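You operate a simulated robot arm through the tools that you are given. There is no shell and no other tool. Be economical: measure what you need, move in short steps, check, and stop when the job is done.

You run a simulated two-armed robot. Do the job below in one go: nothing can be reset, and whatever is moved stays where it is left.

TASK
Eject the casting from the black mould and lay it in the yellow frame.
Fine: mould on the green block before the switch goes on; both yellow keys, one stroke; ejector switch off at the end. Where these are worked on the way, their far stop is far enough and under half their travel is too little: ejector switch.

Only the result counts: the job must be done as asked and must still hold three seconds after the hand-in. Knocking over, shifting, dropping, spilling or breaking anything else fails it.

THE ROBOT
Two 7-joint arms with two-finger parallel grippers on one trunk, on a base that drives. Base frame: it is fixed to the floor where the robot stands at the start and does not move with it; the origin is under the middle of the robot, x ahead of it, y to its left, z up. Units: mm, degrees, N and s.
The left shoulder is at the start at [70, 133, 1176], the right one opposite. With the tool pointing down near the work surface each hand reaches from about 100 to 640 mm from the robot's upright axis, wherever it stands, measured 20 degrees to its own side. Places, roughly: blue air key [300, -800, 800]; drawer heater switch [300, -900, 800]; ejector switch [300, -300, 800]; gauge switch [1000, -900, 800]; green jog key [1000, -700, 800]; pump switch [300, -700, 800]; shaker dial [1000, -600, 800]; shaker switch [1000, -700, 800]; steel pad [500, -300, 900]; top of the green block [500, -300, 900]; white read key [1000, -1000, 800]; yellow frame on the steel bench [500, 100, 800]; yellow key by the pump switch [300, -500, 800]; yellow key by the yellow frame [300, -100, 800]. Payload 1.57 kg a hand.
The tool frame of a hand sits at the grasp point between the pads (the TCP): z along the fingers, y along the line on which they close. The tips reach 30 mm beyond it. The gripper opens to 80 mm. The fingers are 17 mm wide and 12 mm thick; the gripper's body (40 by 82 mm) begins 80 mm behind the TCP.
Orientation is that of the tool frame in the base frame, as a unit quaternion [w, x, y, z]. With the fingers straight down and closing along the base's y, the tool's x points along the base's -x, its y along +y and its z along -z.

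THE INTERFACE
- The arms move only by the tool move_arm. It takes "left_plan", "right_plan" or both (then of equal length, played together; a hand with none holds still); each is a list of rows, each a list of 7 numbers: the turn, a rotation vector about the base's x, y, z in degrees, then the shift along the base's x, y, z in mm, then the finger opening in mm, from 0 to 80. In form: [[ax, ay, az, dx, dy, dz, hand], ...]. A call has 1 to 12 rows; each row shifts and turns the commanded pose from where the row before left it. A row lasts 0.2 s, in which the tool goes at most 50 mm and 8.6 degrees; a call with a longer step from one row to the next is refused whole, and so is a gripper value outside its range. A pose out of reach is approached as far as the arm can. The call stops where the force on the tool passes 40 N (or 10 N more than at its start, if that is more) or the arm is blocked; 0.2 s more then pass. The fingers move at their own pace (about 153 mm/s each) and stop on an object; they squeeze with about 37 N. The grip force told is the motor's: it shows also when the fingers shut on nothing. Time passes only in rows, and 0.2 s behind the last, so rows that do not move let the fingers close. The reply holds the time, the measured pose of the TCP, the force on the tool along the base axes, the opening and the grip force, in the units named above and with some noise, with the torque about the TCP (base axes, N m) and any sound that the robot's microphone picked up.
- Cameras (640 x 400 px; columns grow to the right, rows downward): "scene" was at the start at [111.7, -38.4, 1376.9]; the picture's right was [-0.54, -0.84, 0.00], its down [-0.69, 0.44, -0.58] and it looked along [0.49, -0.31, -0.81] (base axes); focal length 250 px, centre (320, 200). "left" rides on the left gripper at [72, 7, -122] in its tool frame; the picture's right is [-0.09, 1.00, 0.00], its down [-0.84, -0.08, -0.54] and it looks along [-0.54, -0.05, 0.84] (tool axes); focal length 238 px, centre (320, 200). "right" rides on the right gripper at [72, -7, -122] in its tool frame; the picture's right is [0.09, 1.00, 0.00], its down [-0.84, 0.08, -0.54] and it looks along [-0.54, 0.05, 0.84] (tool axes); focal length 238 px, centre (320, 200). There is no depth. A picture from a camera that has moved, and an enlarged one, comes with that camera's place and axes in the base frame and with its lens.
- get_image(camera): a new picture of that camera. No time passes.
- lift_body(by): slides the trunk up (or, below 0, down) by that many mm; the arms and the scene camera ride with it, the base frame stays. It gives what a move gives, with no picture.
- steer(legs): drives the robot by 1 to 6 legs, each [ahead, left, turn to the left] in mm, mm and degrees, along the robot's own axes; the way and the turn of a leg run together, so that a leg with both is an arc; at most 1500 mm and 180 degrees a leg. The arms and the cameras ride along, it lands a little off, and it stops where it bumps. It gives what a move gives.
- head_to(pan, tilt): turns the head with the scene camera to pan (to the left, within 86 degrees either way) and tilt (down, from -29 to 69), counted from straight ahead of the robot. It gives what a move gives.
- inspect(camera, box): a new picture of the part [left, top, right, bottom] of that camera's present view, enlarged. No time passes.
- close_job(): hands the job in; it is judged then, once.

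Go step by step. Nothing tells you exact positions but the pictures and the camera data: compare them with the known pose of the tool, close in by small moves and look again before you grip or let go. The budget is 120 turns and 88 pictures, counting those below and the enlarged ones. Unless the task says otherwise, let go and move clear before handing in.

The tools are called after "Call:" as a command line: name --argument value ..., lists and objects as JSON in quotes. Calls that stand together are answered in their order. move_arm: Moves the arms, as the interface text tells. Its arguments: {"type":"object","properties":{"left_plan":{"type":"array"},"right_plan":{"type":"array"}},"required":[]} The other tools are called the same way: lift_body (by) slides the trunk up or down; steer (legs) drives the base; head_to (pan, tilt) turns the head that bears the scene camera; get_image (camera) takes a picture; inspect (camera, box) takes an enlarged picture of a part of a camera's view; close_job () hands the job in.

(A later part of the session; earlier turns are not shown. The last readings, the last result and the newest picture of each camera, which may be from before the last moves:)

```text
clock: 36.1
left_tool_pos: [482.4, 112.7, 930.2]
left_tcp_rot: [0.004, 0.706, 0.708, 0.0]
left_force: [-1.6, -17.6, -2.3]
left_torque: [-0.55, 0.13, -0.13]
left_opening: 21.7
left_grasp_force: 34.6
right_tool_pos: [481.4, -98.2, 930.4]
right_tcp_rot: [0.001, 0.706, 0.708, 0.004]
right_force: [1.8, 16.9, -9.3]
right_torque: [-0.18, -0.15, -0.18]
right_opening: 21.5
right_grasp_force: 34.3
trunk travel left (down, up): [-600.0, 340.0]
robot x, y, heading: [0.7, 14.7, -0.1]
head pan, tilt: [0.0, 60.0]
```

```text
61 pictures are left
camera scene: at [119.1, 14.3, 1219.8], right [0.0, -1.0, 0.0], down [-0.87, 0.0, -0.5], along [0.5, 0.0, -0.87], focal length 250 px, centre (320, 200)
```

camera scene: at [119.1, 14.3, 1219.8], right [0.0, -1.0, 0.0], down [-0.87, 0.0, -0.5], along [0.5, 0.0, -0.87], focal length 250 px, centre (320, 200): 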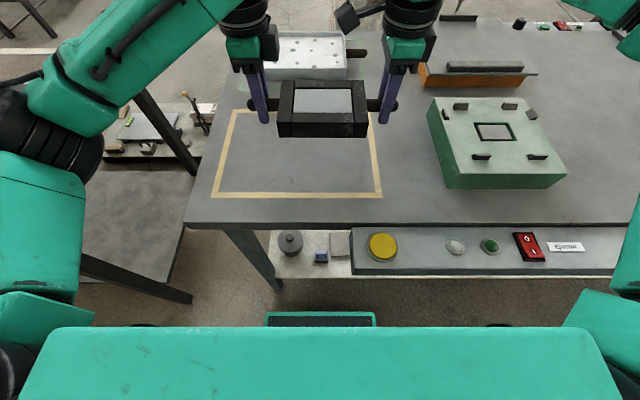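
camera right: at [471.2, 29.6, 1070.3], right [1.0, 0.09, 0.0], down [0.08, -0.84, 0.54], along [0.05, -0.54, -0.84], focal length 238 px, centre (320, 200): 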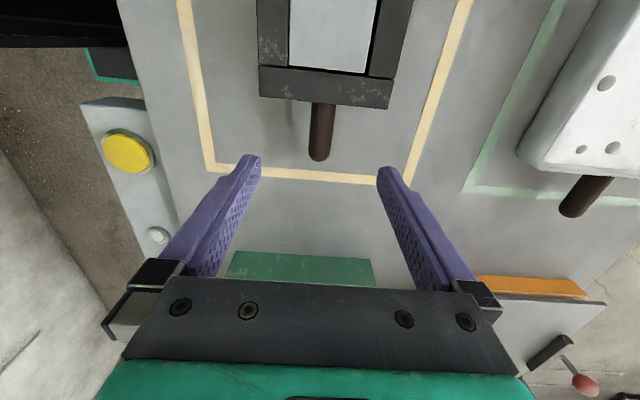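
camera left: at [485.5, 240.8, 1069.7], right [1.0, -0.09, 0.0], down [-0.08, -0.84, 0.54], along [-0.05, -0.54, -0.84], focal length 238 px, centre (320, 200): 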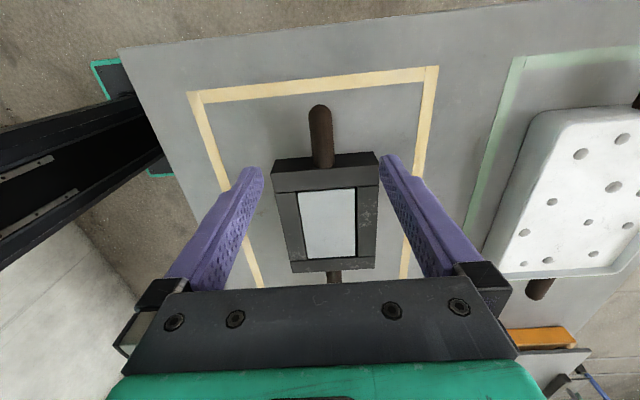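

Held well. I'll ease the hands slightly toward each other to relieve the outward pull, then drive right over the block.

Call:
move_arm --left_plan '[[0, 0, 0, 0, -1.5, 0, 0], [0, 0, 0, 0, 0, 0, 0]]' --right_plan '[[0, 0, 0, 0, 1.5, 0, 0], [0, 0, 0, 0, 0, 0, 0]]'

Call:
steer --legs '[[0, -110, 0], [0, -110, 0], [0, -110, 0]]'

Call:
get_image --camera "scene"

Call:
get_image --camera "left"

Call:
get_image --camera "right"

```text
clock: 36.7
left_tool_pos: [481.8, 111.7, 931.5]
left_tcp_rot: [0.001, 0.706, 0.709, 0.001]
left_force: [-1.2, 14.1, -5.3]
left_torque: [-0.27, 0.04, -0.2]
left_opening: 21.4
left_grasp_force: 34.8
right_tool_pos: [479.7, -99.8, 929.1]
right_tcp_rot: [0.001, 0.707, 0.707, 0.003]
right_force: [0.4, -15.3, -6.5]
right_torque: [0.3, -0.07, -0.09]
right_opening: 21.7
right_grasp_force: 34.8
trunk travel left (down, up): [-600.0, 340.0]
robot x, y, heading: [-0.7, 13.5, 0.0]
head pan, tilt: [0.0, 60.0]
```

```text
clock: 39.4
left_tool_pos: [482.1, -213.8, 929.6]
left_tcp_rot: [0.0, 0.706, 0.708, 0.001]
left_force: [-1.0, 28.9, -6.1]
left_torque: [0.3, 0.08, -0.09]
left_opening: 21.4
left_grasp_force: 34.8
right_tool_pos: [483.2, -424.9, 928.3]
right_tcp_rot: [0.002, 0.705, 0.709, 0.002]
right_force: [0.9, -28.9, -5.5]
right_torque: [-0.27, -0.08, -0.1]
right_opening: 21.5
right_grasp_force: 34.4
trunk travel left (down, up): [-600.0, 340.0]
robot x, y, heading: [1.1, -314.1, -0.1]
head pan, tilt: [0.0, 60.0]
```

```text
60 pictures are left
camera scene: at [119.6, -313.4, 1219.8], right [0.0, -1.0, 0.0], down [-0.87, 0.0, -0.5], along [0.5, 0.0, -0.87], focal length 250 px, centre (320, 200)
```

scene: 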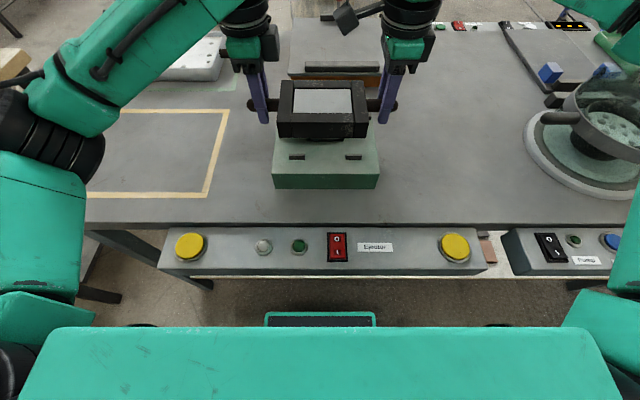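

```text
59 pictures are left
camera left: at [488.0, -143.3, 1050.9], right [1.0, -0.09, 0.0], down [-0.08, -0.84, 0.54], along [-0.05, -0.54, -0.84], focal length 238 px, centre (320, 200)
```

left: 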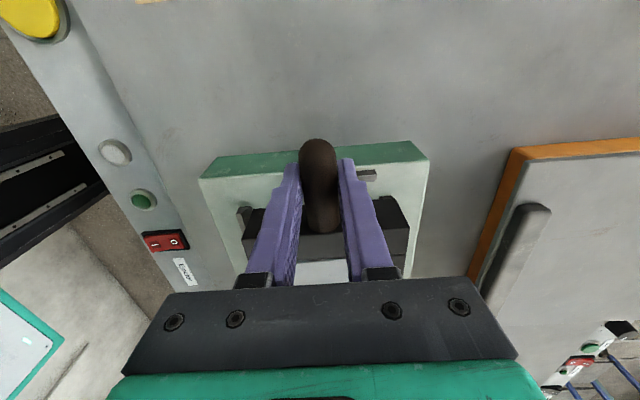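

```text
58 pictures are left
camera right: at [473.6, -354.1, 1050.7], right [1.0, 0.1, 0.01], down [0.08, -0.84, 0.54], along [0.06, -0.54, -0.84], focal length 238 px, centre (320, 200)
```

right: 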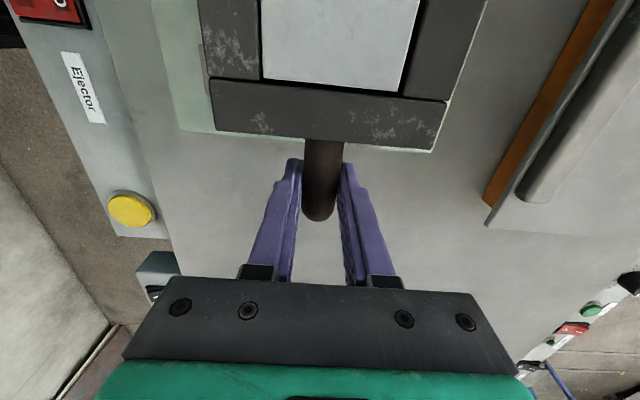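

The mould hangs just about over the block. I'll relieve the squeeze, shift slightly (x -2, y -4), lower to just above the studs and compare from all cameras.

Call:
move_arm --left_plan '[[0, 0, 0, -1, -1, 0, 0], [0, 0, 0, -1, -1.7, 0, 0], [0, 0, 0, 0, 0, -5, 0], [0, 0, 0, 0, 0, -5, 0], [0, 0, 0, 0, 0, -5, 0], [0, 0, 0, 0, 0, 0, 0]]' --right_plan '[[0, 0, 0, -1, -2.5, 0, 0], [0, 0, 0, -1, -2.8, 0, 0], [0, 0, 0, 0, 0, -5, 0], [0, 0, 0, 0, 0, -5, 0], [0, 0, 0, 0, 0, -5, 0], [0, 0, 0, 0, 0, 0, 0]]'

Call:
inspect --camera "scene" --box '[220, 60, 430, 200]'

Call:
get_image --camera "left"

Call:
get_image --camera "right"

```text
clock: 40.8
left_tool_pos: [480.0, -219.3, 914.0]
left_tcp_rot: [0.002, 0.706, 0.708, 0.0]
left_force: [0.3, -25.2, -3.6]
left_torque: [-0.42, 0.01, 0.04]
left_opening: 21.6
left_grasp_force: 34.2
right_tool_pos: [480.9, -429.8, 913.5]
right_tcp_rot: [0.003, 0.705, 0.709, 0.004]
right_force: [-0.2, 25.5, -8.9]
right_torque: [-0.23, 0.0, -0.09]
right_opening: 21.3
right_grasp_force: 34.4
trunk travel left (down, up): [-600.0, 340.0]
robot x, y, heading: [-0.3, -316.6, 0.3]
head pan, tilt: [0.0, 60.0]
```

```text
2.86 times, centred on (325, 130) of scene
camera zoom: at [119.5, -313.5, 1219.9], right [0.0, -1.0, 0.0], down [-0.87, 0.0, -0.5], along [0.5, 0.0, -0.87], focal length 714 px, centre (306, 400)
```

zoom: 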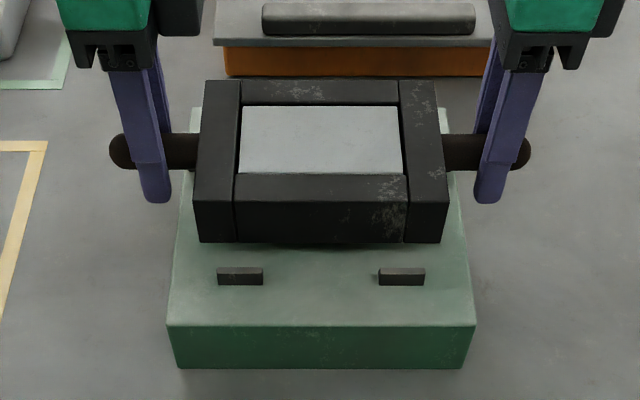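

```text
56 pictures are left
camera left: at [485.7, -147.5, 1035.6], right [1.0, -0.09, 0.0], down [-0.08, -0.84, 0.54], along [-0.05, -0.54, -0.84], focal length 238 px, centre (320, 200)
```

left: 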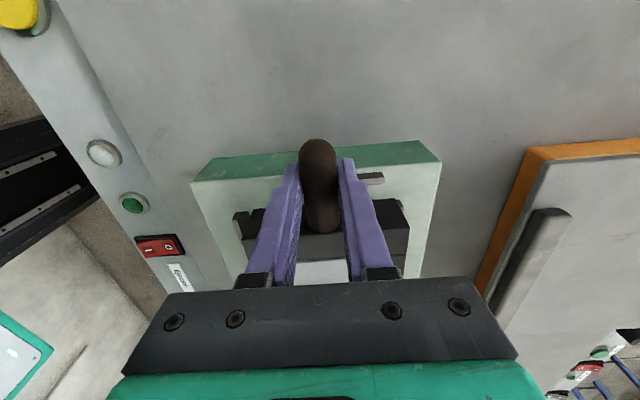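

```text
55 pictures are left
camera right: at [471.0, -359.3, 1036.3], right [1.0, 0.1, 0.01], down [0.08, -0.84, 0.54], along [0.06, -0.54, -0.84], focal length 238 px, centre (320, 200)
```

right: 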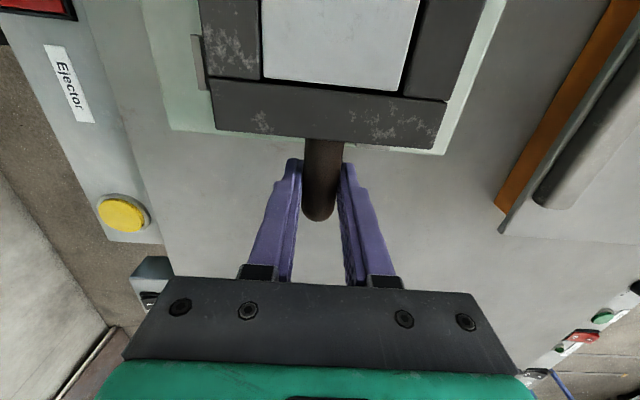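

The block top works out at z ≈ 867, stud tops at ≈ 876.5, and the pocket centre near (473, -323). The mould bottom is at ≈ 881 and centred near (481, -321.5), so I'll shift it by -8 in x and -1.5 in y before lowering.

Call:
move_arm --left_plan '[[0, 0, 0, -2, -2.1, 0, 0], [0, 0, 0, -3, 0, 0, 0], [0, 0, 0, -3, 0, 0, 0], [0, 0, 0, 0, 0, 0, 0]]' --right_plan '[[0, 0, 0, -2, -0.9, 0, 0], [0, 0, 0, -3, 0, 0, 0], [0, 0, 0, -3, 0, 0, 0], [0, 0, 0, 0, 0, 0, 0]]'

Call:
inspect --camera "scene" --box '[220, 60, 430, 200]'

Call:
inspect --camera "left" --box '[180, 120, 460, 295]'

Call:
inspect --camera "right" --box '[140, 0, 520, 237]'

```text
clock: 41.8
left_tool_pos: [473.4, -219.7, 914.1]
left_tcp_rot: [0.001, 0.706, 0.708, 0.001]
left_force: [0.1, -23.7, -7.0]
left_torque: [-0.18, 0.0, 0.0]
left_opening: 21.2
left_grasp_force: 34.6
right_tool_pos: [471.7, -431.1, 913.1]
right_tcp_rot: [0.001, 0.706, 0.708, 0.004]
right_force: [1.3, 24.1, -3.8]
right_torque: [0.5, -0.02, -0.06]
right_opening: 21.5
right_grasp_force: 35.3
trunk travel left (down, up): [-600.0, 340.0]
robot x, y, heading: [-3.2, -315.2, 0.0]
head pan, tilt: [0.0, 60.0]
```

```text
2.86 times, centred on (325, 130) of scene
camera zoom: at [119.7, -313.7, 1219.8], right [0.0, -1.0, 0.0], down [-0.87, 0.0, -0.5], along [0.5, 0.0, -0.87], focal length 714 px, centre (306, 400)
```

zoom: 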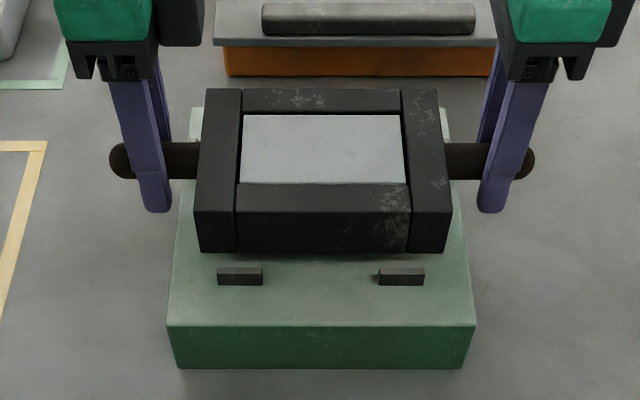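

```text
2.29 times, centred on (320, 208) of left
camera zoom: at [477.5, -148.9, 1035.5], right [1.0, -0.09, 0.0], down [-0.08, -0.84, 0.54], along [-0.05, -0.54, -0.84], focal length 545 px, centre (320, 183)
```

zoom: 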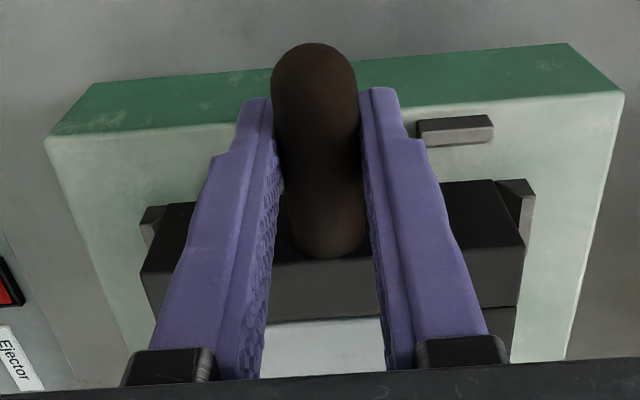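

```text
1.68 times, centred on (330, 118) of right
camera zoom: at [463.2, -360.4, 1036.0], right [1.0, 0.1, 0.01], down [0.08, -0.84, 0.54], along [0.06, -0.54, -0.84], focal length 401 px, centre (303, 337)
```

zoom: 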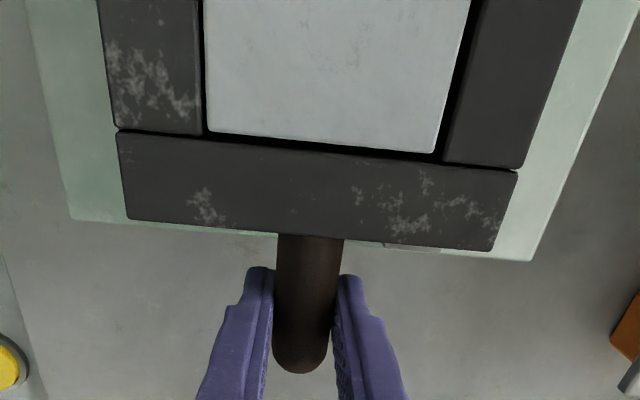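

Refined estimates: shift another -2.5 in x and +2.5 in y, then lower until the bottom is between the studs.

Call:
move_arm --left_plan '[[0, 0, 0, -2.5, 1.7, 0, 0], [0, 0, 0, 0, 0, 0, 0], [0, 0, 0, 0, 0, -3, 0], [0, 0, 0, 0, 0, -3, 0], [0, 0, 0, 0, 0, -3, 0], [0, 0, 0, 0, 0, 0, 0]]' --right_plan '[[0, 0, 0, -2, 3.3, 0, 0], [0, 0, 0, 0, 0, 0, 0], [0, 0, 0, 0, 0, -3, 0], [0, 0, 0, 0, 0, -3, 0], [0, 0, 0, 0, 0, -3, 0], [0, 0, 0, 0, 0, 0, 0]]'

Call:
inspect --camera "scene" --box '[220, 60, 430, 200]'

Call:
inspect --camera "left" --box '[180, 120, 460, 295]'

```text
clock: 43.2
left_tool_pos: [469.2, -217.1, 905.1]
left_tcp_rot: [-0.001, 0.706, 0.708, 0.002]
left_force: [-0.8, -7.8, -7.5]
left_torque: [0.18, -0.01, 0.02]
left_opening: 21.5
left_grasp_force: 34.3
right_tool_pos: [470.0, -428.4, 903.7]
right_tcp_rot: [0.003, 0.705, 0.709, 0.002]
right_force: [1.0, 6.8, -4.4]
right_torque: [0.1, -0.01, -0.01]
right_opening: 21.6
right_grasp_force: 35.2
trunk travel left (down, up): [-600.0, 340.0]
robot x, y, heading: [3.3, -313.7, 0.1]
head pan, tilt: [0.0, 60.0]
```

```text
2.86 times, centred on (325, 130) of scene
camera zoom: at [119.5, -313.6, 1219.9], right [0.0, -1.0, 0.0], down [-0.87, 0.0, -0.5], along [0.5, 0.0, -0.87], focal length 714 px, centre (306, 400)
```

zoom: 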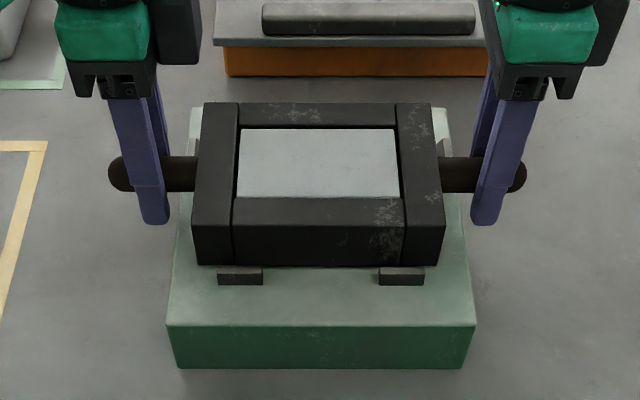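

```text
2.29 times, centred on (320, 208) of left
camera zoom: at [475.4, -146.6, 1026.9], right [1.0, -0.09, 0.0], down [-0.07, -0.84, 0.54], along [-0.05, -0.54, -0.84], focal length 545 px, centre (320, 183)
```

zoom: 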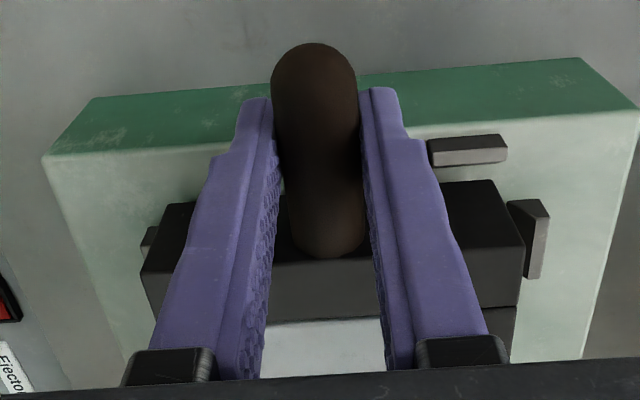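

Clear gaps all round. I'll lower it onto the block.

Call:
move_arm --left_plan '[[0, 0, 0, -1, 1, -2, 0], [0, 0, 0, 0, 0, -2, 0], [0, 0, 0, 0, 0, -1, 0], [0, 0, 0, 0, 0, -1, 0], [0, 0, 0, 0, 0, 0, 0]]' --right_plan '[[0, 0, 0, -1, 1, -2, 0], [0, 0, 0, 0, 0, -2, 0], [0, 0, 0, 0, 0, -1, 0], [0, 0, 0, 0, 0, -1, 0], [0, 0, 0, 0, 0, 0, 0]]'

Call:
inspect --camera "scene" --box '[220, 60, 430, 200]'

```text
clock: 44.4
left_tool_pos: [470.0, -216.6, 900.7]
left_tcp_rot: [0.001, 0.706, 0.708, 0.002]
left_force: [3.6, -0.7, 4.5]
left_torque: [0.09, -0.04, -0.21]
left_opening: 21.6
left_grasp_force: 34.3
right_tool_pos: [470.2, -426.8, 899.5]
right_tcp_rot: [0.003, 0.706, 0.708, 0.004]
right_force: [7.4, -0.6, 3.5]
right_torque: [-0.81, -0.03, 0.01]
right_opening: 21.3
right_grasp_force: 34.6
trunk travel left (down, up): [-600.0, 340.0]
robot x, y, heading: [-0.1, -314.6, 0.2]
head pan, tilt: [0.0, 60.0]
```

```text
2.86 times, centred on (325, 130) of scene
camera zoom: at [119.3, -313.7, 1220.2], right [0.0, -1.0, 0.0], down [-0.87, 0.0, -0.5], along [0.5, 0.0, -0.87], focal length 714 px, centre (306, 400)
```

zoom: 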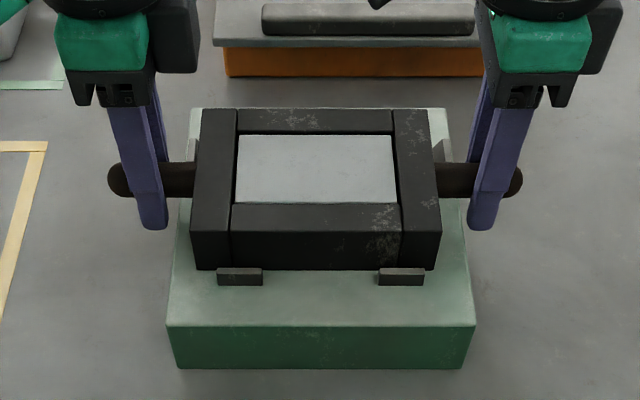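

Seated, touching the near studs slightly. I'll centre it by +4 in x, then release and check.

Call:
move_arm --left_plan '[[0, 0, 0, 2, 0, 1.5, 0], [0, 0, 0, 2, 0, 0, 0], [0, 0, 0, 0, 0, -1, 0], [0, 0, 0, 0, 0, 0, 0], [0, 0, 0, 0, 0, 0, 80], [0, 0, 0, 0, 0, 0, 80], [0, 0, 0, 0, 0, 0, 80]]' --right_plan '[[0, 0, 0, 2, 0, 1.5, 0], [0, 0, 0, 2, 0, 0, 0], [0, 0, 0, 0, 0, -1, 0], [0, 0, 0, 0, 0, 0, 0], [0, 0, 0, 0, 0, 0, 80], [0, 0, 0, 0, 0, 0, 80], [0, 0, 0, 0, 0, 0, 80]]'

Call:
inspect --camera "scene" --box '[220, 60, 430, 200]'

Call:
get_image --camera "right"

Call:
get_image --camera "left"

```text
clock: 46.0
left_tool_pos: [471.2, -216.4, 900.4]
left_tcp_rot: [0.0, 0.706, 0.708, 0.002]
left_force: [-0.6, -0.5, -0.4]
left_torque: [0.02, -0.02, 0.06]
left_opening: 80.2
left_grasp_force: 0.1
right_tool_pos: [472.2, -427.1, 900.3]
right_tcp_rot: [0.003, 0.705, 0.709, 0.003]
right_force: [0.7, 0.2, -0.4]
right_torque: [-0.02, -0.03, 0.0]
right_opening: 79.6
right_grasp_force: 0.0
trunk travel left (down, up): [-600.0, 340.0]
robot x, y, heading: [1.3, -312.5, -0.0]
head pan, tilt: [0.0, 60.0]
```

```text
2.86 times, centred on (325, 130) of scene
camera zoom: at [117.8, -313.6, 1220.1], right [0.0, -1.0, 0.0], down [-0.87, 0.0, -0.5], along [0.5, 0.0, -0.87], focal length 714 px, centre (306, 400)
```

zoom: 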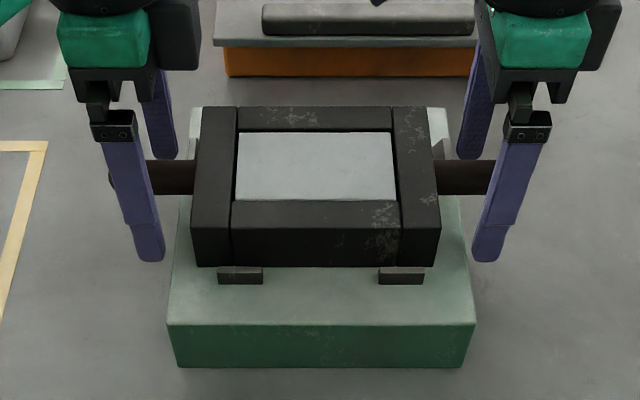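

```text
47 pictures are left
camera right: at [462.8, -356.5, 1022.5], right [1.0, 0.1, 0.01], down [0.08, -0.84, 0.54], along [0.06, -0.54, -0.84], focal length 238 px, centre (320, 200)
```

right: 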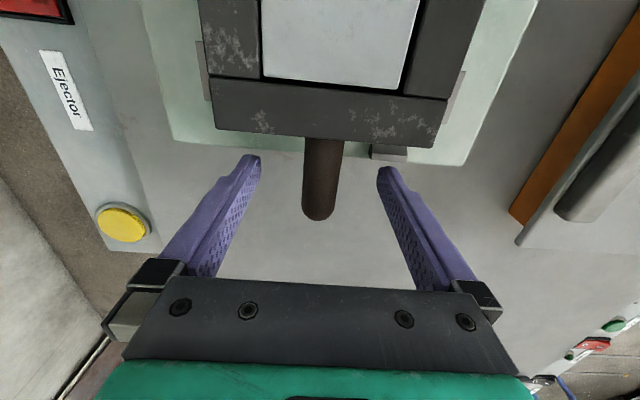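

```text
46 pictures are left
camera left: at [477.0, -145.4, 1022.2], right [1.0, -0.09, 0.0], down [-0.08, -0.84, 0.54], along [-0.04, -0.54, -0.84], focal length 238 px, centre (320, 200)
```

left: 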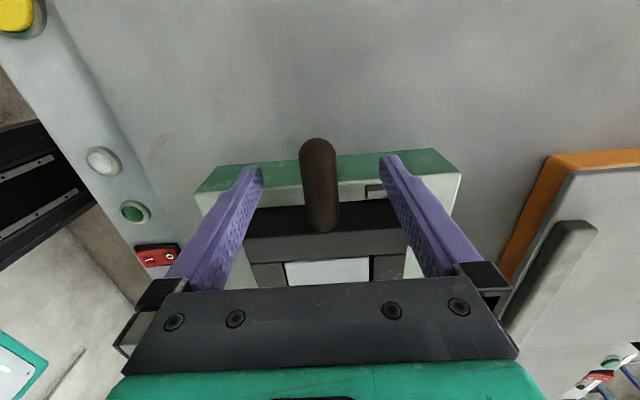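

The mould is flat between the studs. I'll raise the trunk back, then turn the right hand back to its natural yaw and look at the panel.

Call:
lift_body --by 150

Call:
move_arm --right_plan '[[0, 0, 8.2, -8, -4, 0, 0], [0, 0, 8.2, -8, -4, 0, 0], [0, 0, 8.2, -8, -4, 0, 0], [0, 0, 8.2, -8, -4, 0, 0], [0, 0, 8.2, -8, -4, 0, 0], [0, 0, 8.2, -8, -4, 0, 0], [0, 0, 8.2, -8, -4, 0, 0], [0, 0, 8.2, -8, -4, 0, 0], [0, 0, 8.2, -8, -4, 0, 0], [0, 0, 8.2, -8, -4, 0, 0], [0, 0, 8, -8, -4, 0, 0]]' --left_plan '[[0, 0, 0, -5, 8, 0, 0], [0, 0, 0, -5, 8, 0, 0], [0, 0, 0, -5, 8, 0, 0], [0, 0, 0, -5, 8, 0, 0], [0, 0, 0, -5, 8, 0, 0], [0, 0, 0, -5, 8, 0, 0], [0, 0, 0, -5, 8, 0, 0], [0, 0, 0, -5, 8, 0, 0], [0, 0, 0, -5, 8, 0, 0], [0, 0, 0, -5, 8, 0, 0], [0, 0, 0, -5, 8, 0, 0]]'

Call:
get_image --camera "scene"

Call:
get_image --camera "right"

```text
clock: 47.8
left_tool_pos: [470.9, -216.3, 1050.8]
left_tcp_rot: [0.0, 0.706, 0.709, 0.003]
left_force: [0.9, 0.6, 0.2]
left_torque: [-0.02, -0.01, -0.02]
left_opening: 80.1
left_grasp_force: 0.0
right_tool_pos: [470.8, -427.3, 1050.3]
right_tcp_rot: [0.003, 0.706, 0.709, 0.003]
right_force: [0.0, 0.1, 0.7]
right_torque: [-0.02, -0.02, 0.0]
right_opening: 80.1
right_grasp_force: 0.1
trunk travel left (down, up): [-750.0, 190.0]
robot x, y, heading: [1.3, -315.3, 0.1]
head pan, tilt: [0.0, 60.0]
```

```text
clock: 50.2
left_tool_pos: [416.7, -127.1, 1051.3]
left_tcp_rot: [0.001, 0.706, 0.709, 0.002]
left_force: [0.0, 0.5, -0.1]
left_torque: [0.01, -0.01, 0.0]
left_opening: 0.2
left_grasp_force: 21.3
right_tool_pos: [383.1, -472.5, 1051.8]
right_tcp_rot: [0.001, -0.003, 1.0, 0.005]
right_force: [-0.1, -0.2, 0.6]
right_torque: [0.0, 0.0, -0.02]
right_opening: 0.0
right_grasp_force: 21.5
trunk travel left (down, up): [-750.0, 190.0]
robot x, y, heading: [0.3, -316.0, 0.1]
head pan, tilt: [0.0, 60.0]
```

```text
45 pictures are left
camera scene: at [116.9, -313.5, 1370.2], right [0.0, -1.0, 0.0], down [-0.87, 0.0, -0.5], along [0.5, 0.0, -0.87], focal length 250 px, centre (320, 200)
```

scene: 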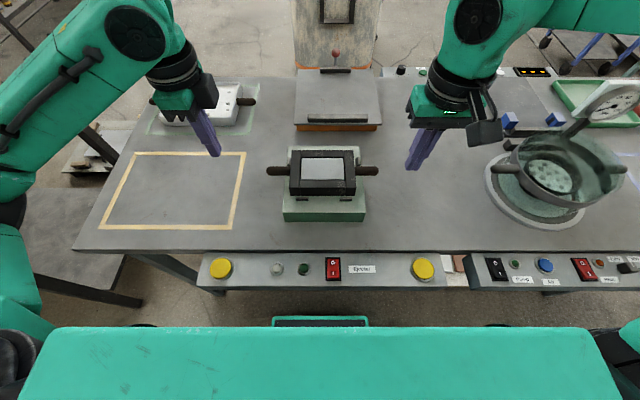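

```text
44 pictures are left
camera right: at [310.6, -481.5, 1172.9], right [-0.1, 0.99, 0.01], down [0.84, 0.08, 0.54], along [0.54, 0.06, -0.84], focal length 238 px, centre (320, 200)
```

right: 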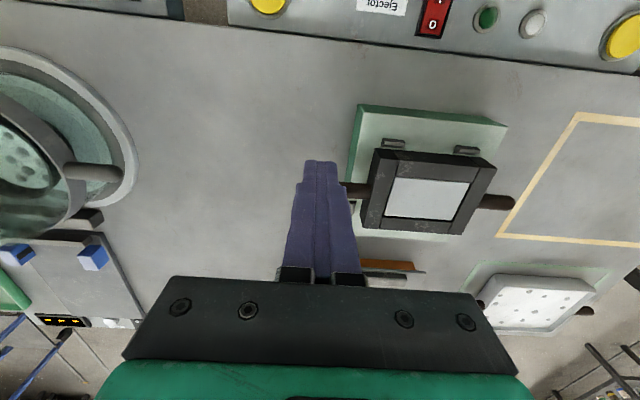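

The panel is at z ≈ 800: switch at (266, -343), keys near (266, -89) and (266, -547). I'll zoom in on the switch and panel for detail.

Call:
inspect --camera "scene" --box '[290, 240, 390, 300]'

Call:
inspect --camera "scene" --box '[195, 240, 455, 300]'

```text
6.40 times, centred on (340, 270) of scene
camera zoom: at [116.9, -313.5, 1370.2], right [0.0, -1.0, 0.0], down [-0.87, 0.0, -0.5], along [0.5, 0.0, -0.87], focal length 1599 px, centre (192, -248)
```

zoom: 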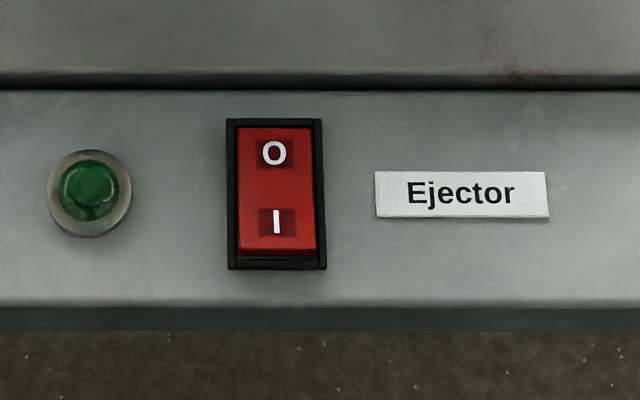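

```text
2.46 times, centred on (325, 270) of scene
camera zoom: at [116.9, -313.5, 1370.2], right [0.0, -1.0, 0.0], down [-0.87, 0.0, -0.5], along [0.5, 0.0, -0.87], focal length 615 px, centre (308, 28)
```

zoom: 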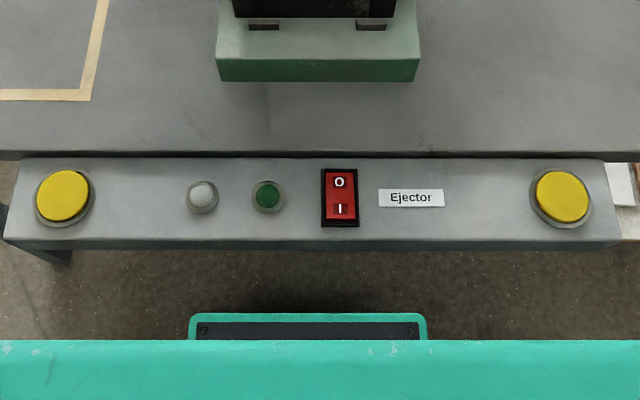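

The rocker's "I" end, nearer the robot at x ≈ 251, stands proud, so it's off now. I'll bring the right hand, fingers shut, above that end.

Call:
move_arm --right_plan '[[0, 0, 0, -22, 21.6, 0, 0], [0, 0, 0, -22, 21.6, 0, 0], [0, 0, 0, -22, 21.6, 0, 0], [0, 0, 0, -22, 21.6, 0, 0], [0, 0, 0, -22, 21.6, 0, 0], [0, 0, 0, -22, 21.6, 0, 0], [0, 0, 0, 0, 0, -35, 0], [0, 0, 0, 0, 0, -35, 0], [0, 0, 0, 0, 0, -35, 0], [0, 0, 0, 0, 0, -35, 0], [0, 0, 0, 0, 0, -35, 0], [0, 0, 0, 0, 0, 0, 0]]'

Call:
get_image --camera "right"

```text
clock: 52.8
left_tool_pos: [416.0, -127.0, 1050.8]
left_tcp_rot: [0.0, 0.706, 0.708, 0.002]
left_force: [-0.4, -0.1, -0.2]
left_torque: [0.03, 0.01, 0.02]
left_opening: 0.0
left_grasp_force: 20.7
right_tool_pos: [254.9, -383.0, 892.8]
right_tcp_rot: [0.0, -0.002, 1.0, 0.005]
right_force: [0.0, 0.1, -0.7]
right_torque: [-0.02, 0.03, -0.01]
right_opening: 0.0
right_grasp_force: 20.9
right hand out of reach, approached as far as the arm can: row 8, 9, 10, 11
trunk travel left (down, up): [-750.0, 190.0]
robot x, y, heading: [3.5, -313.0, -0.0]
head pan, tilt: [0.0, 60.0]
```

```text
41 pictures are left
camera right: at [182.2, -392.7, 1014.8], right [-0.1, 1.0, 0.01], down [0.84, 0.08, 0.54], along [0.54, 0.06, -0.84], focal length 238 px, centre (320, 200)
```

right: 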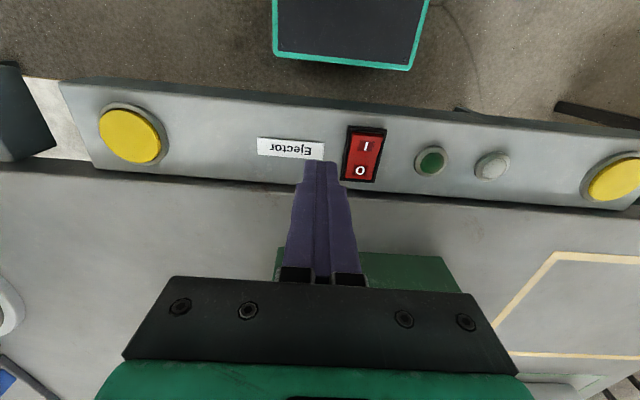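

Call:
steer --legs '[[0, 80, 0]]'

Call:
move_arm --right_plan '[[0, 0, 0, 0, -20, 0, 0], [0, 0, 0, 0, -20, 0, 0], [0, 0, 0, 0, 0, -15, 0], [0, 0, 0, 0, 0, -15, 0], [0, 0, 0, 0, 0, -10, 0], [0, 0, 0, 0, 0, 0, 0]]'

Call:
get_image --camera "right"

```text
clock: 53.8
left_tool_pos: [415.7, -51.8, 1052.5]
left_tcp_rot: [0.0, 0.706, 0.708, 0.003]
left_force: [-0.2, -0.5, 0.2]
left_torque: [-0.01, 0.04, -0.03]
left_opening: 0.0
left_grasp_force: 21.1
right_tool_pos: [254.1, -306.3, 892.1]
right_tcp_rot: [0.001, -0.003, 1.0, 0.006]
right_force: [0.3, -0.8, -0.6]
right_torque: [-0.04, 0.01, -0.02]
right_opening: 0.0
right_grasp_force: 21.4
trunk travel left (down, up): [-750.0, 190.0]
robot x, y, heading: [0.6, -236.7, 0.3]
head pan, tilt: [0.0, 60.0]
```

```text
clock: 55.2
left_tool_pos: [416.3, -49.7, 1050.3]
left_tcp_rot: [0.0, 0.706, 0.708, 0.003]
left_force: [0.0, 0.1, -0.2]
left_torque: [-0.04, 0.04, 0.0]
left_opening: 0.2
left_grasp_force: 20.8
right_tool_pos: [254.4, -344.6, 852.1]
right_tcp_rot: [0.0, -0.003, 1.0, 0.005]
right_force: [-0.1, -0.5, 0.0]
right_torque: [0.03, -0.03, 0.0]
right_opening: 0.2
right_grasp_force: 21.4
trunk travel left (down, up): [-750.0, 190.0]
robot x, y, heading: [-1.4, -236.6, -0.1]
head pan, tilt: [0.0, 60.0]
```

```text
40 pictures are left
camera right: at [181.8, -353.6, 974.5], right [-0.1, 1.0, 0.01], down [0.84, 0.08, 0.54], along [0.54, 0.06, -0.84], focal length 238 px, centre (320, 200)
```

right: 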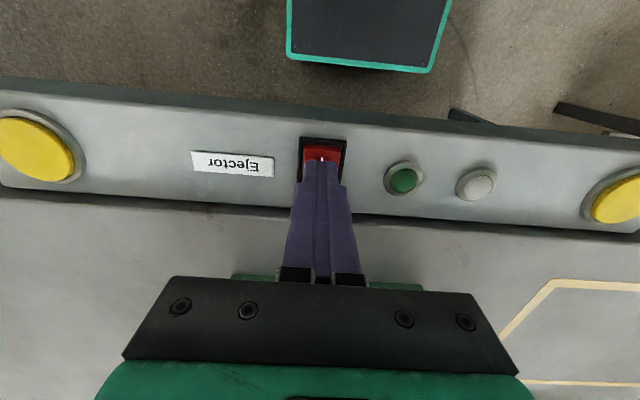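

Well aligned over the "I" end. Pressing down now.

Call:
move_arm --right_plan '[[0, 0, 0, -4, 0, -4, 0], [0, 0, 0, 0, 0, -4, 0], [0, 0, 0, 0, 0, -4, 0], [0, 0, 0, 0, 0, -3, 0], [0, 0, 0, 0, 0, -3, 0], [0, 0, 0, 0, 0, -3, 0], [0, 0, 0, 0, 0, -3, 0], [0, 0, 0, 0, 0, -3, 0]]'

Call:
get_image --camera "right"

```text
clock: 56.0
left_tool_pos: [414.5, -49.8, 1052.5]
left_tcp_rot: [0.0, 0.706, 0.709, 0.003]
left_force: [0.1, -0.8, 0.0]
left_torque: [0.02, 0.04, 0.02]
left_opening: 0.4
left_grasp_force: 21.3
right_tool_pos: [249.8, -344.9, 845.9]
right_tcp_rot: [0.003, -0.002, 1.0, 0.004]
right_force: [-4.0, -6.4, 30.0]
right_torque: [-0.21, -0.12, 0.13]
right_opening: 0.2
right_grasp_force: 21.4
trunk travel left (down, up): [-750.0, 190.0]
robot x, y, heading: [0.5, -241.0, 0.1]
head pan, tilt: [0.0, 60.0]
stopped in row 3 (right hand): the force on the tool passed its limit (the readings are from after the stop); the commanded pose is now the measured one
```

```text
39 pictures are left
camera right: at [176.4, -353.8, 967.3], right [-0.1, 1.0, 0.01], down [0.83, 0.08, 0.55], along [0.54, 0.06, -0.84], focal length 238 px, centre (320, 200)
```

right: 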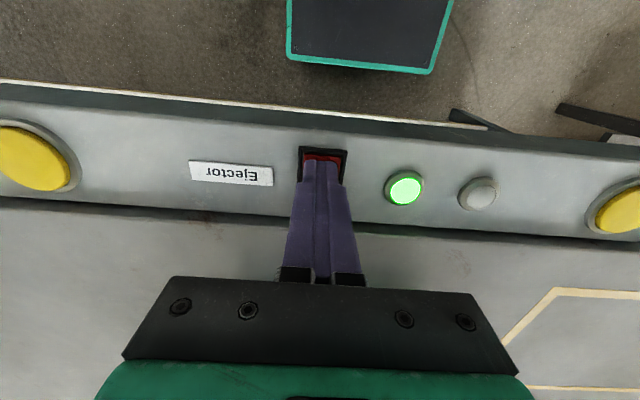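

The green lamp is lit. I'll raise the hand, check the rocker, and drive back so both keys lie symmetrically.

Call:
move_arm --right_plan '[[0, 0, 0, 0, 0, 20, 0], [0, 0, 0, 0, 0, 20, 0], [0, 0, 0, 0, -30, 20, 0], [0, 0, 0, 0, -40, 10, 0], [0, 0, 0, 0, -40, 0, 0], [0, 0, 0, 0, -10, 0, 0]]' --left_plan '[[0, 0, 0, -25, 0, -20, 0], [0, 0, 0, -25, 0, -20, 0], [0, 0, 0, -25, 10, -20, 0], [0, 0, 0, -25, 10, -20, 0], [0, 0, 0, -25, 10, -20, 0], [0, 0, 0, -25, 10, -10, 0]]'

Call:
steer --legs '[[0, -77, 0]]'

Call:
get_image --camera "scene"

Call:
get_image --camera "right"

Call:
get_image --camera "left"

```text
clock: 57.4
left_tool_pos: [347.9, -13.7, 975.8]
left_tcp_rot: [0.001, 0.706, 0.708, 0.002]
left_force: [-0.2, 0.2, -0.4]
left_torque: [-0.01, -0.02, -0.01]
left_opening: 0.0
left_grasp_force: 20.8
left hand out of reach, approached as far as the arm can: row 3, 4, 5, 6
right_tool_pos: [249.7, -465.5, 913.5]
right_tcp_rot: [0.001, -0.004, 1.0, 0.005]
right_force: [0.8, 0.6, -0.3]
right_torque: [-0.02, 0.04, -0.01]
right_opening: 0.0
right_grasp_force: 21.2
trunk travel left (down, up): [-750.0, 190.0]
robot x, y, heading: [-1.2, -232.4, 0.4]
head pan, tilt: [0.0, 60.0]
```

```text
clock: 58.5
left_tool_pos: [348.1, -89.5, 975.4]
left_tcp_rot: [0.001, 0.706, 0.708, 0.001]
left_force: [-0.4, 0.5, 0.3]
left_torque: [-0.01, 0.03, 0.01]
left_opening: 0.0
left_grasp_force: 21.3
right_tool_pos: [249.9, -540.3, 914.8]
right_tcp_rot: [0.001, -0.002, 1.0, 0.004]
right_force: [-0.2, 0.3, 0.5]
right_torque: [-0.03, 0.01, 0.02]
right_opening: 0.0
right_grasp_force: 21.4
trunk travel left (down, up): [-750.0, 190.0]
robot x, y, heading: [1.3, -315.0, 0.0]
head pan, tilt: [0.0, 60.0]
```

```text
38 pictures are left
camera scene: at [117.6, -309.7, 1370.1], right [0.0, -1.0, 0.0], down [-0.87, 0.0, -0.5], along [0.5, 0.0, -0.87], focal length 250 px, centre (320, 200)
```

scene: 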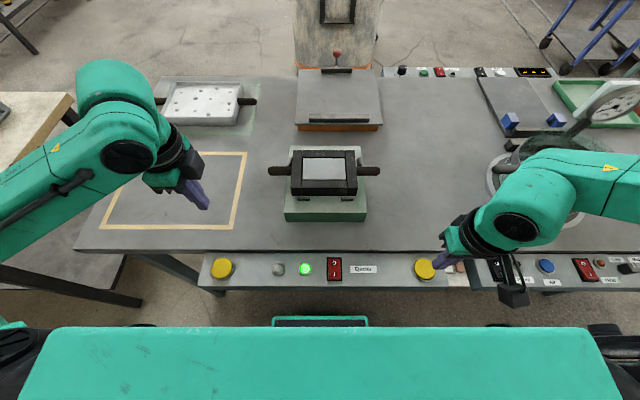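

```text
37 pictures are left
camera right: at [177.8, -549.1, 1035.4], right [-0.1, 1.0, 0.01], down [0.83, 0.08, 0.55], along [0.54, 0.06, -0.84], focal length 238 px, centre (320, 200)
```

right: 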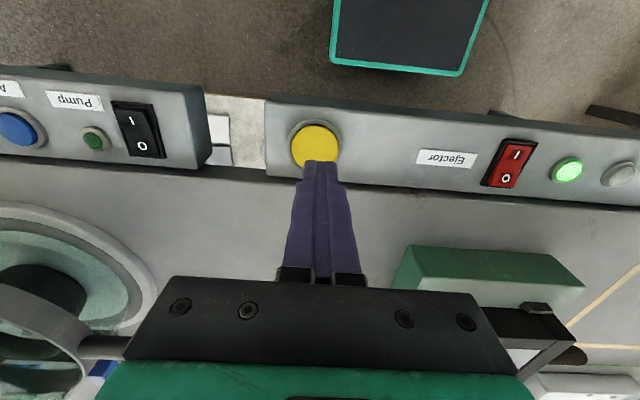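

```text
36 pictures are left
camera left: at [353.9, -18.5, 1097.5], right [1.0, -0.09, 0.0], down [-0.08, -0.84, 0.54], along [-0.04, -0.54, -0.84], focal length 238 px, centre (320, 200)
```

left: 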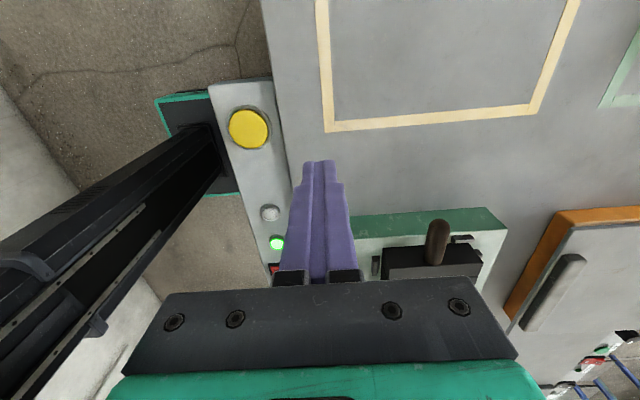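

The left hand can't come near enough while turned, so I'll turn it back to neutral yaw and bring it above its key. Keys are near (262, -92) and (262, -541).

Call:
move_arm --left_plan '[[0, 0, 8.2, 0, 0, 0, 0], [0, 0, 8.2, 0, 0, 0, 0], [0, 0, 8.2, 0, 0, 0, 0], [0, 0, 8.2, 0, 0, 0, 0], [0, 0, 8.2, -10, 0, 0, 0], [0, 0, 8.2, -10, 0, 0, 0], [0, 0, 8.2, -10, 0, -10, 0], [0, 0, 8.2, -14, 0, -10, 0], [0, 0, 8.2, -14, 0, -10, 0], [0, 0, 8.2, -14, 0, -15, 0], [0, 0, 7.6, -14, -2, -15, 0], [0, 0, 0, 0, 0, 0, 0]]' --right_plan '[[0, 0, 0, 0, 0, 0, 0], [0, 0, 0, 0, 0, 0, 0], [0, 0, 0, 0, 0, 0, 0], [0, 0, 0, 0, 0, 0, 0], [0, 0, 0, 0, 0, 0, 0], [0, 0, 0, 0, 0, 0, 0], [0, 0, 0, 0, 0, 0, 0], [0, 0, 0, 0, 0, 0, 0], [0, 0, 0, 5, 0, -10, 0], [0, 0, 0, 5, 0, -15, 0], [0, 0, 0, 1, -1, -15, 0], [0, 0, 0, 0, 0, -15, 0]]'

Call:
get_image --camera "left"

Call:
get_image --camera "right"

```text
clock: 61.0
left_tool_pos: [311.3, -87.2, 875.9]
left_tcp_rot: [-0.002, 0.0, 1.0, 0.003]
left_force: [-0.7, -0.2, 0.6]
left_torque: [0.01, -0.01, 0.03]
left_opening: 0.0
left_grasp_force: 21.6
left hand out of reach, approached as far as the arm can: row 5, 7, 8, 9, 10, 11
right_tool_pos: [261.5, -543.6, 857.4]
right_tcp_rot: [0.003, -0.004, 1.0, 0.005]
right_force: [-0.5, 0.2, -0.4]
right_torque: [0.03, 0.0, -0.01]
right_opening: 0.0
right_grasp_force: 21.3
trunk travel left (down, up): [-750.0, 190.0]
robot x, y, heading: [2.4, -314.6, 0.0]
head pan, tilt: [0.0, 60.0]
```

```text
35 pictures are left
camera left: at [239.9, -81.5, 998.3], right [0.09, 1.0, 0.0], down [0.84, -0.08, 0.54], along [0.54, -0.05, -0.84], focal length 238 px, centre (320, 200)
```

left: 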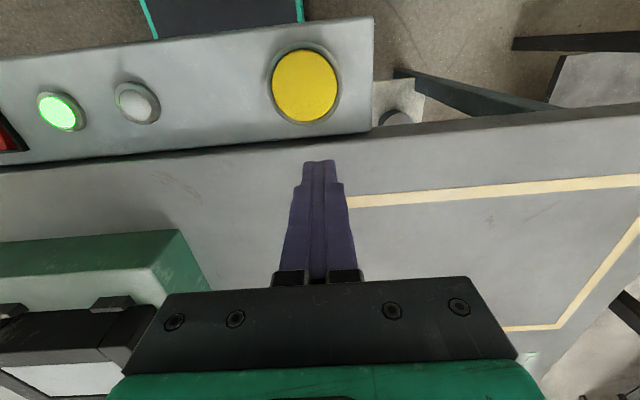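

```text
34 pictures are left
camera right: at [189.6, -552.5, 980.2], right [-0.1, 1.0, 0.01], down [0.83, 0.08, 0.55], along [0.54, 0.06, -0.84], focal length 238 px, centre (320, 200)
```

right: 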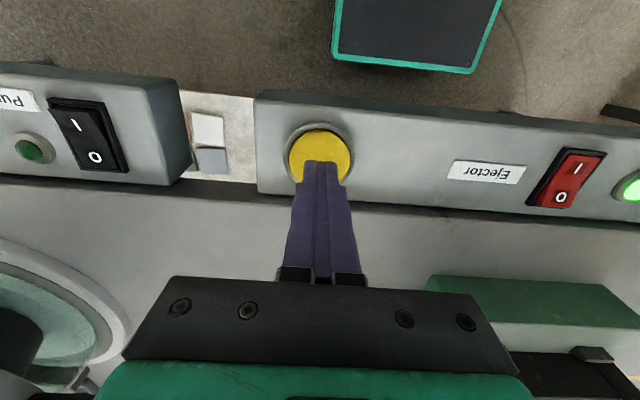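

Call:
move_arm --left_plan '[[0, 0, 0, -17, -2, 0, 0], [0, 0, 0, -17, -2, 0, 0], [0, 0, 0, -15, -2, 0, 0], [0, 0, 0, 0, 0, -10, 0], [0, 0, 0, 0, 0, -8, 0], [0, 0, 0, 0, 0, 0, 0]]'

Call:
get_image --camera "left"

```text
clock: 62.6
left_tool_pos: [291.2, -90.2, 841.1]
left_tcp_rot: [0.011, -0.002, 1.0, 0.005]
left_force: [2.7, 4.0, 21.6]
left_torque: [0.12, -0.04, 0.08]
left_opening: 0.2
left_grasp_force: 21.0
left hand out of reach, approached as far as the arm can: row 1, 2, 3
right_tool_pos: [259.6, -545.6, 859.3]
right_tcp_rot: [0.006, -0.003, 1.0, 0.007]
right_force: [-0.1, -0.4, 0.1]
right_torque: [0.03, -0.05, -0.02]
right_opening: 0.0
right_grasp_force: 21.4
trunk travel left (down, up): [-750.0, 190.0]
robot x, y, heading: [-1.9, -310.8, 0.3]
head pan, tilt: [0.0, 60.0]
heard: click
stopped in row 6 (left hand): the force on the tool passed its limit (the readings are from after the stop); the commanded pose is now the measured one
```

```text
33 pictures are left
camera left: at [217.2, -85.5, 961.0], right [0.09, 1.0, 0.01], down [0.82, -0.08, 0.56], along [0.56, -0.04, -0.83], focal length 238 px, centre (320, 200)
```

left: 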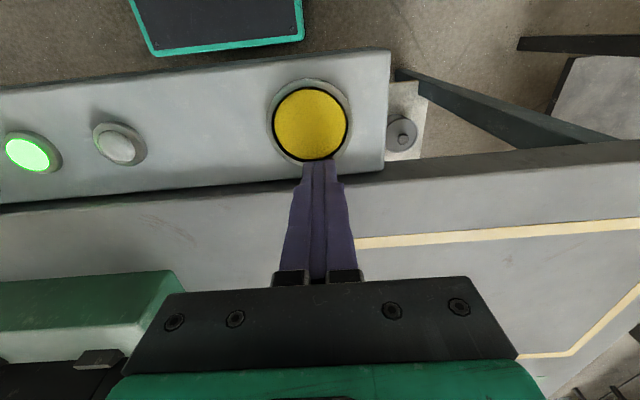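

The left hand drifted down at its reach limit and touched its key alone with a click. I'll lift straight away and back the robot off 110 mm so both keys are comfortably in reach.

Call:
move_arm --left_plan '[[0, 0, 0, 0, 0, 15, 0], [0, 0, 0, 0, 0, 15, 0], [0, 0, 0, 0, 0, 20, 0], [0, 0, 0, 0, 0, 10, 0]]' --right_plan '[[0, 0, 0, 0, 0, 10, 0], [0, 0, 0, 0, 0, 15, 0], [0, 0, 0, 0, 0, 15, 0], [0, 0, 0, 0, 0, 0, 0]]'

Call:
steer --legs '[[-110, 0, 0]]'

Call:
get_image --camera "scene"

```text
clock: 63.6
left_tool_pos: [314.7, -84.9, 879.4]
left_tcp_rot: [0.002, 0.001, 1.0, 0.002]
left_force: [-0.3, 0.0, -0.3]
left_torque: [0.03, 0.02, 0.01]
left_opening: 0.0
left_grasp_force: 22.1
left hand out of reach, approached as far as the arm can: row 2, 3, 4
right_tool_pos: [262.4, -542.5, 900.7]
right_tcp_rot: [0.002, -0.003, 1.0, 0.006]
right_force: [-0.6, -0.2, -0.3]
right_torque: [-0.01, 0.0, -0.03]
right_opening: 0.0
right_grasp_force: 21.5
trunk travel left (down, up): [-750.0, 190.0]
robot x, y, heading: [-2.8, -313.1, 0.1]
head pan, tilt: [0.0, 60.0]
```

```text
clock: 64.8
left_tool_pos: [206.4, -85.9, 879.5]
left_tcp_rot: [0.002, 0.001, 1.0, 0.002]
left_force: [0.4, 0.3, -0.3]
left_torque: [-0.02, -0.02, 0.01]
left_opening: 0.0
left_grasp_force: 21.3
right_tool_pos: [154.3, -541.3, 899.2]
right_tcp_rot: [0.002, -0.003, 1.0, 0.005]
right_force: [-0.7, 0.3, 0.8]
right_torque: [-0.01, -0.01, 0.01]
right_opening: 0.1
right_grasp_force: 21.4
trunk travel left (down, up): [-750.0, 190.0]
robot x, y, heading: [-107.6, -310.7, 0.2]
head pan, tilt: [0.0, 60.0]
```

```text
32 pictures are left
camera scene: at [9.5, -312.3, 1370.0], right [0.0, -1.0, 0.0], down [-0.87, 0.0, -0.5], along [0.5, 0.0, -0.87], focal length 250 px, centre (320, 200)
```

scene: 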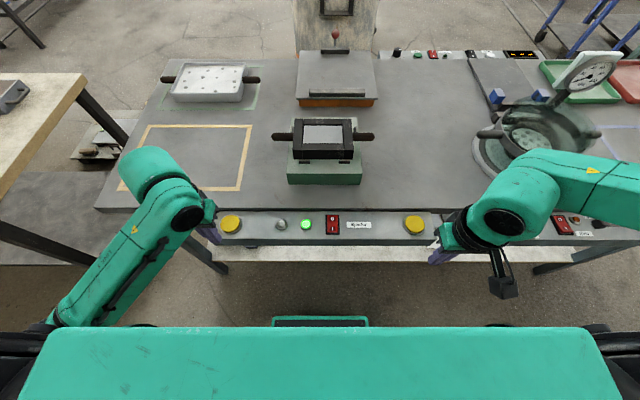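

Call:
move_arm --left_plan '[[0, 0, 0, 9, -1, 0, 0], [0, 0, 0, 9, -1, 0, 0], [0, 0, 0, 9, -1, 0, 0], [0, 0, 0, 9, -2, 0, 0], [0, 0, 0, 9, -2, 0, 0], [0, 0, 0, 9, 0, 0, 0], [0, 0, 0, 0, 0, 0, 0]]' --right_plan '[[0, 0, 0, 18, 0, 0, 0], [0, 0, 0, 18, 0, 0, 0], [0, 0, 0, 18, 0, 0, 0], [0, 0, 0, 18, 0, 0, 0], [0, 0, 0, 18, -1, -10, 0], [0, 0, 0, 15, -1, -10, 0], [0, 0, 0, 0, 0, 0, 0]]'

Call:
get_image --camera "left"

Call:
get_image --camera "right"

```text
clock: 66.4
left_tool_pos: [260.6, -94.5, 880.1]
left_tcp_rot: [0.003, 0.001, 1.0, 0.003]
left_force: [-0.5, 0.2, -0.1]
left_torque: [0.03, 0.01, 0.04]
left_opening: 0.0
left_grasp_force: 21.2
right_tool_pos: [260.3, -545.5, 880.4]
right_tcp_rot: [0.003, -0.004, 1.0, 0.005]
right_force: [0.4, 0.2, 0.3]
right_torque: [-0.03, -0.05, -0.04]
right_opening: 0.1
right_grasp_force: 21.6
trunk travel left (down, up): [-750.0, 190.0]
robot x, y, heading: [-107.9, -314.8, 0.2]
head pan, tilt: [0.0, 60.0]
```

```text
31 pictures are left
camera left: at [187.8, -88.5, 1001.1], right [0.09, 1.0, 0.01], down [0.83, -0.08, 0.55], along [0.54, -0.05, -0.84], focal length 238 px, centre (320, 200)
```

left: 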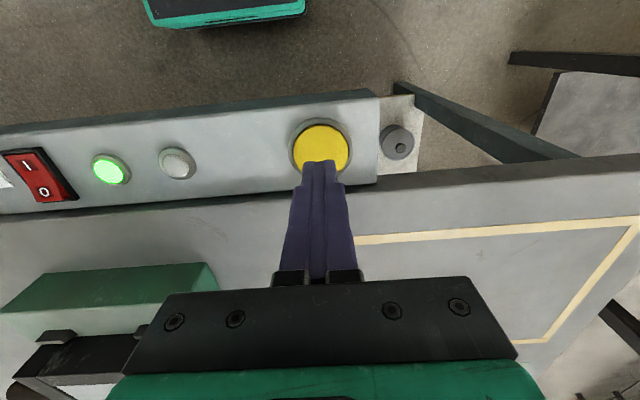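

```text
30 pictures are left
camera right: at [186.3, -555.0, 1001.6], right [-0.1, 0.99, 0.01], down [0.83, 0.08, 0.55], along [0.54, 0.06, -0.84], focal length 238 px, centre (320, 200)
```

right: 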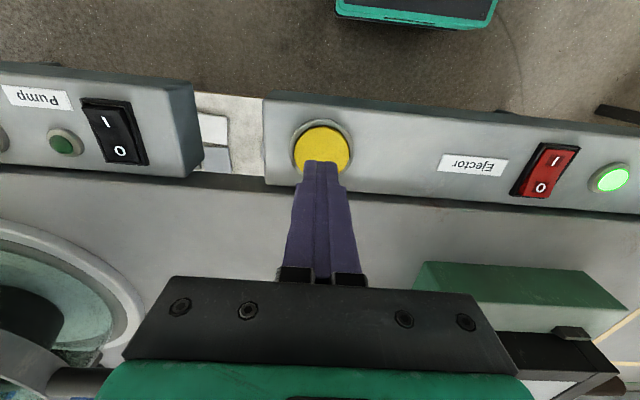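

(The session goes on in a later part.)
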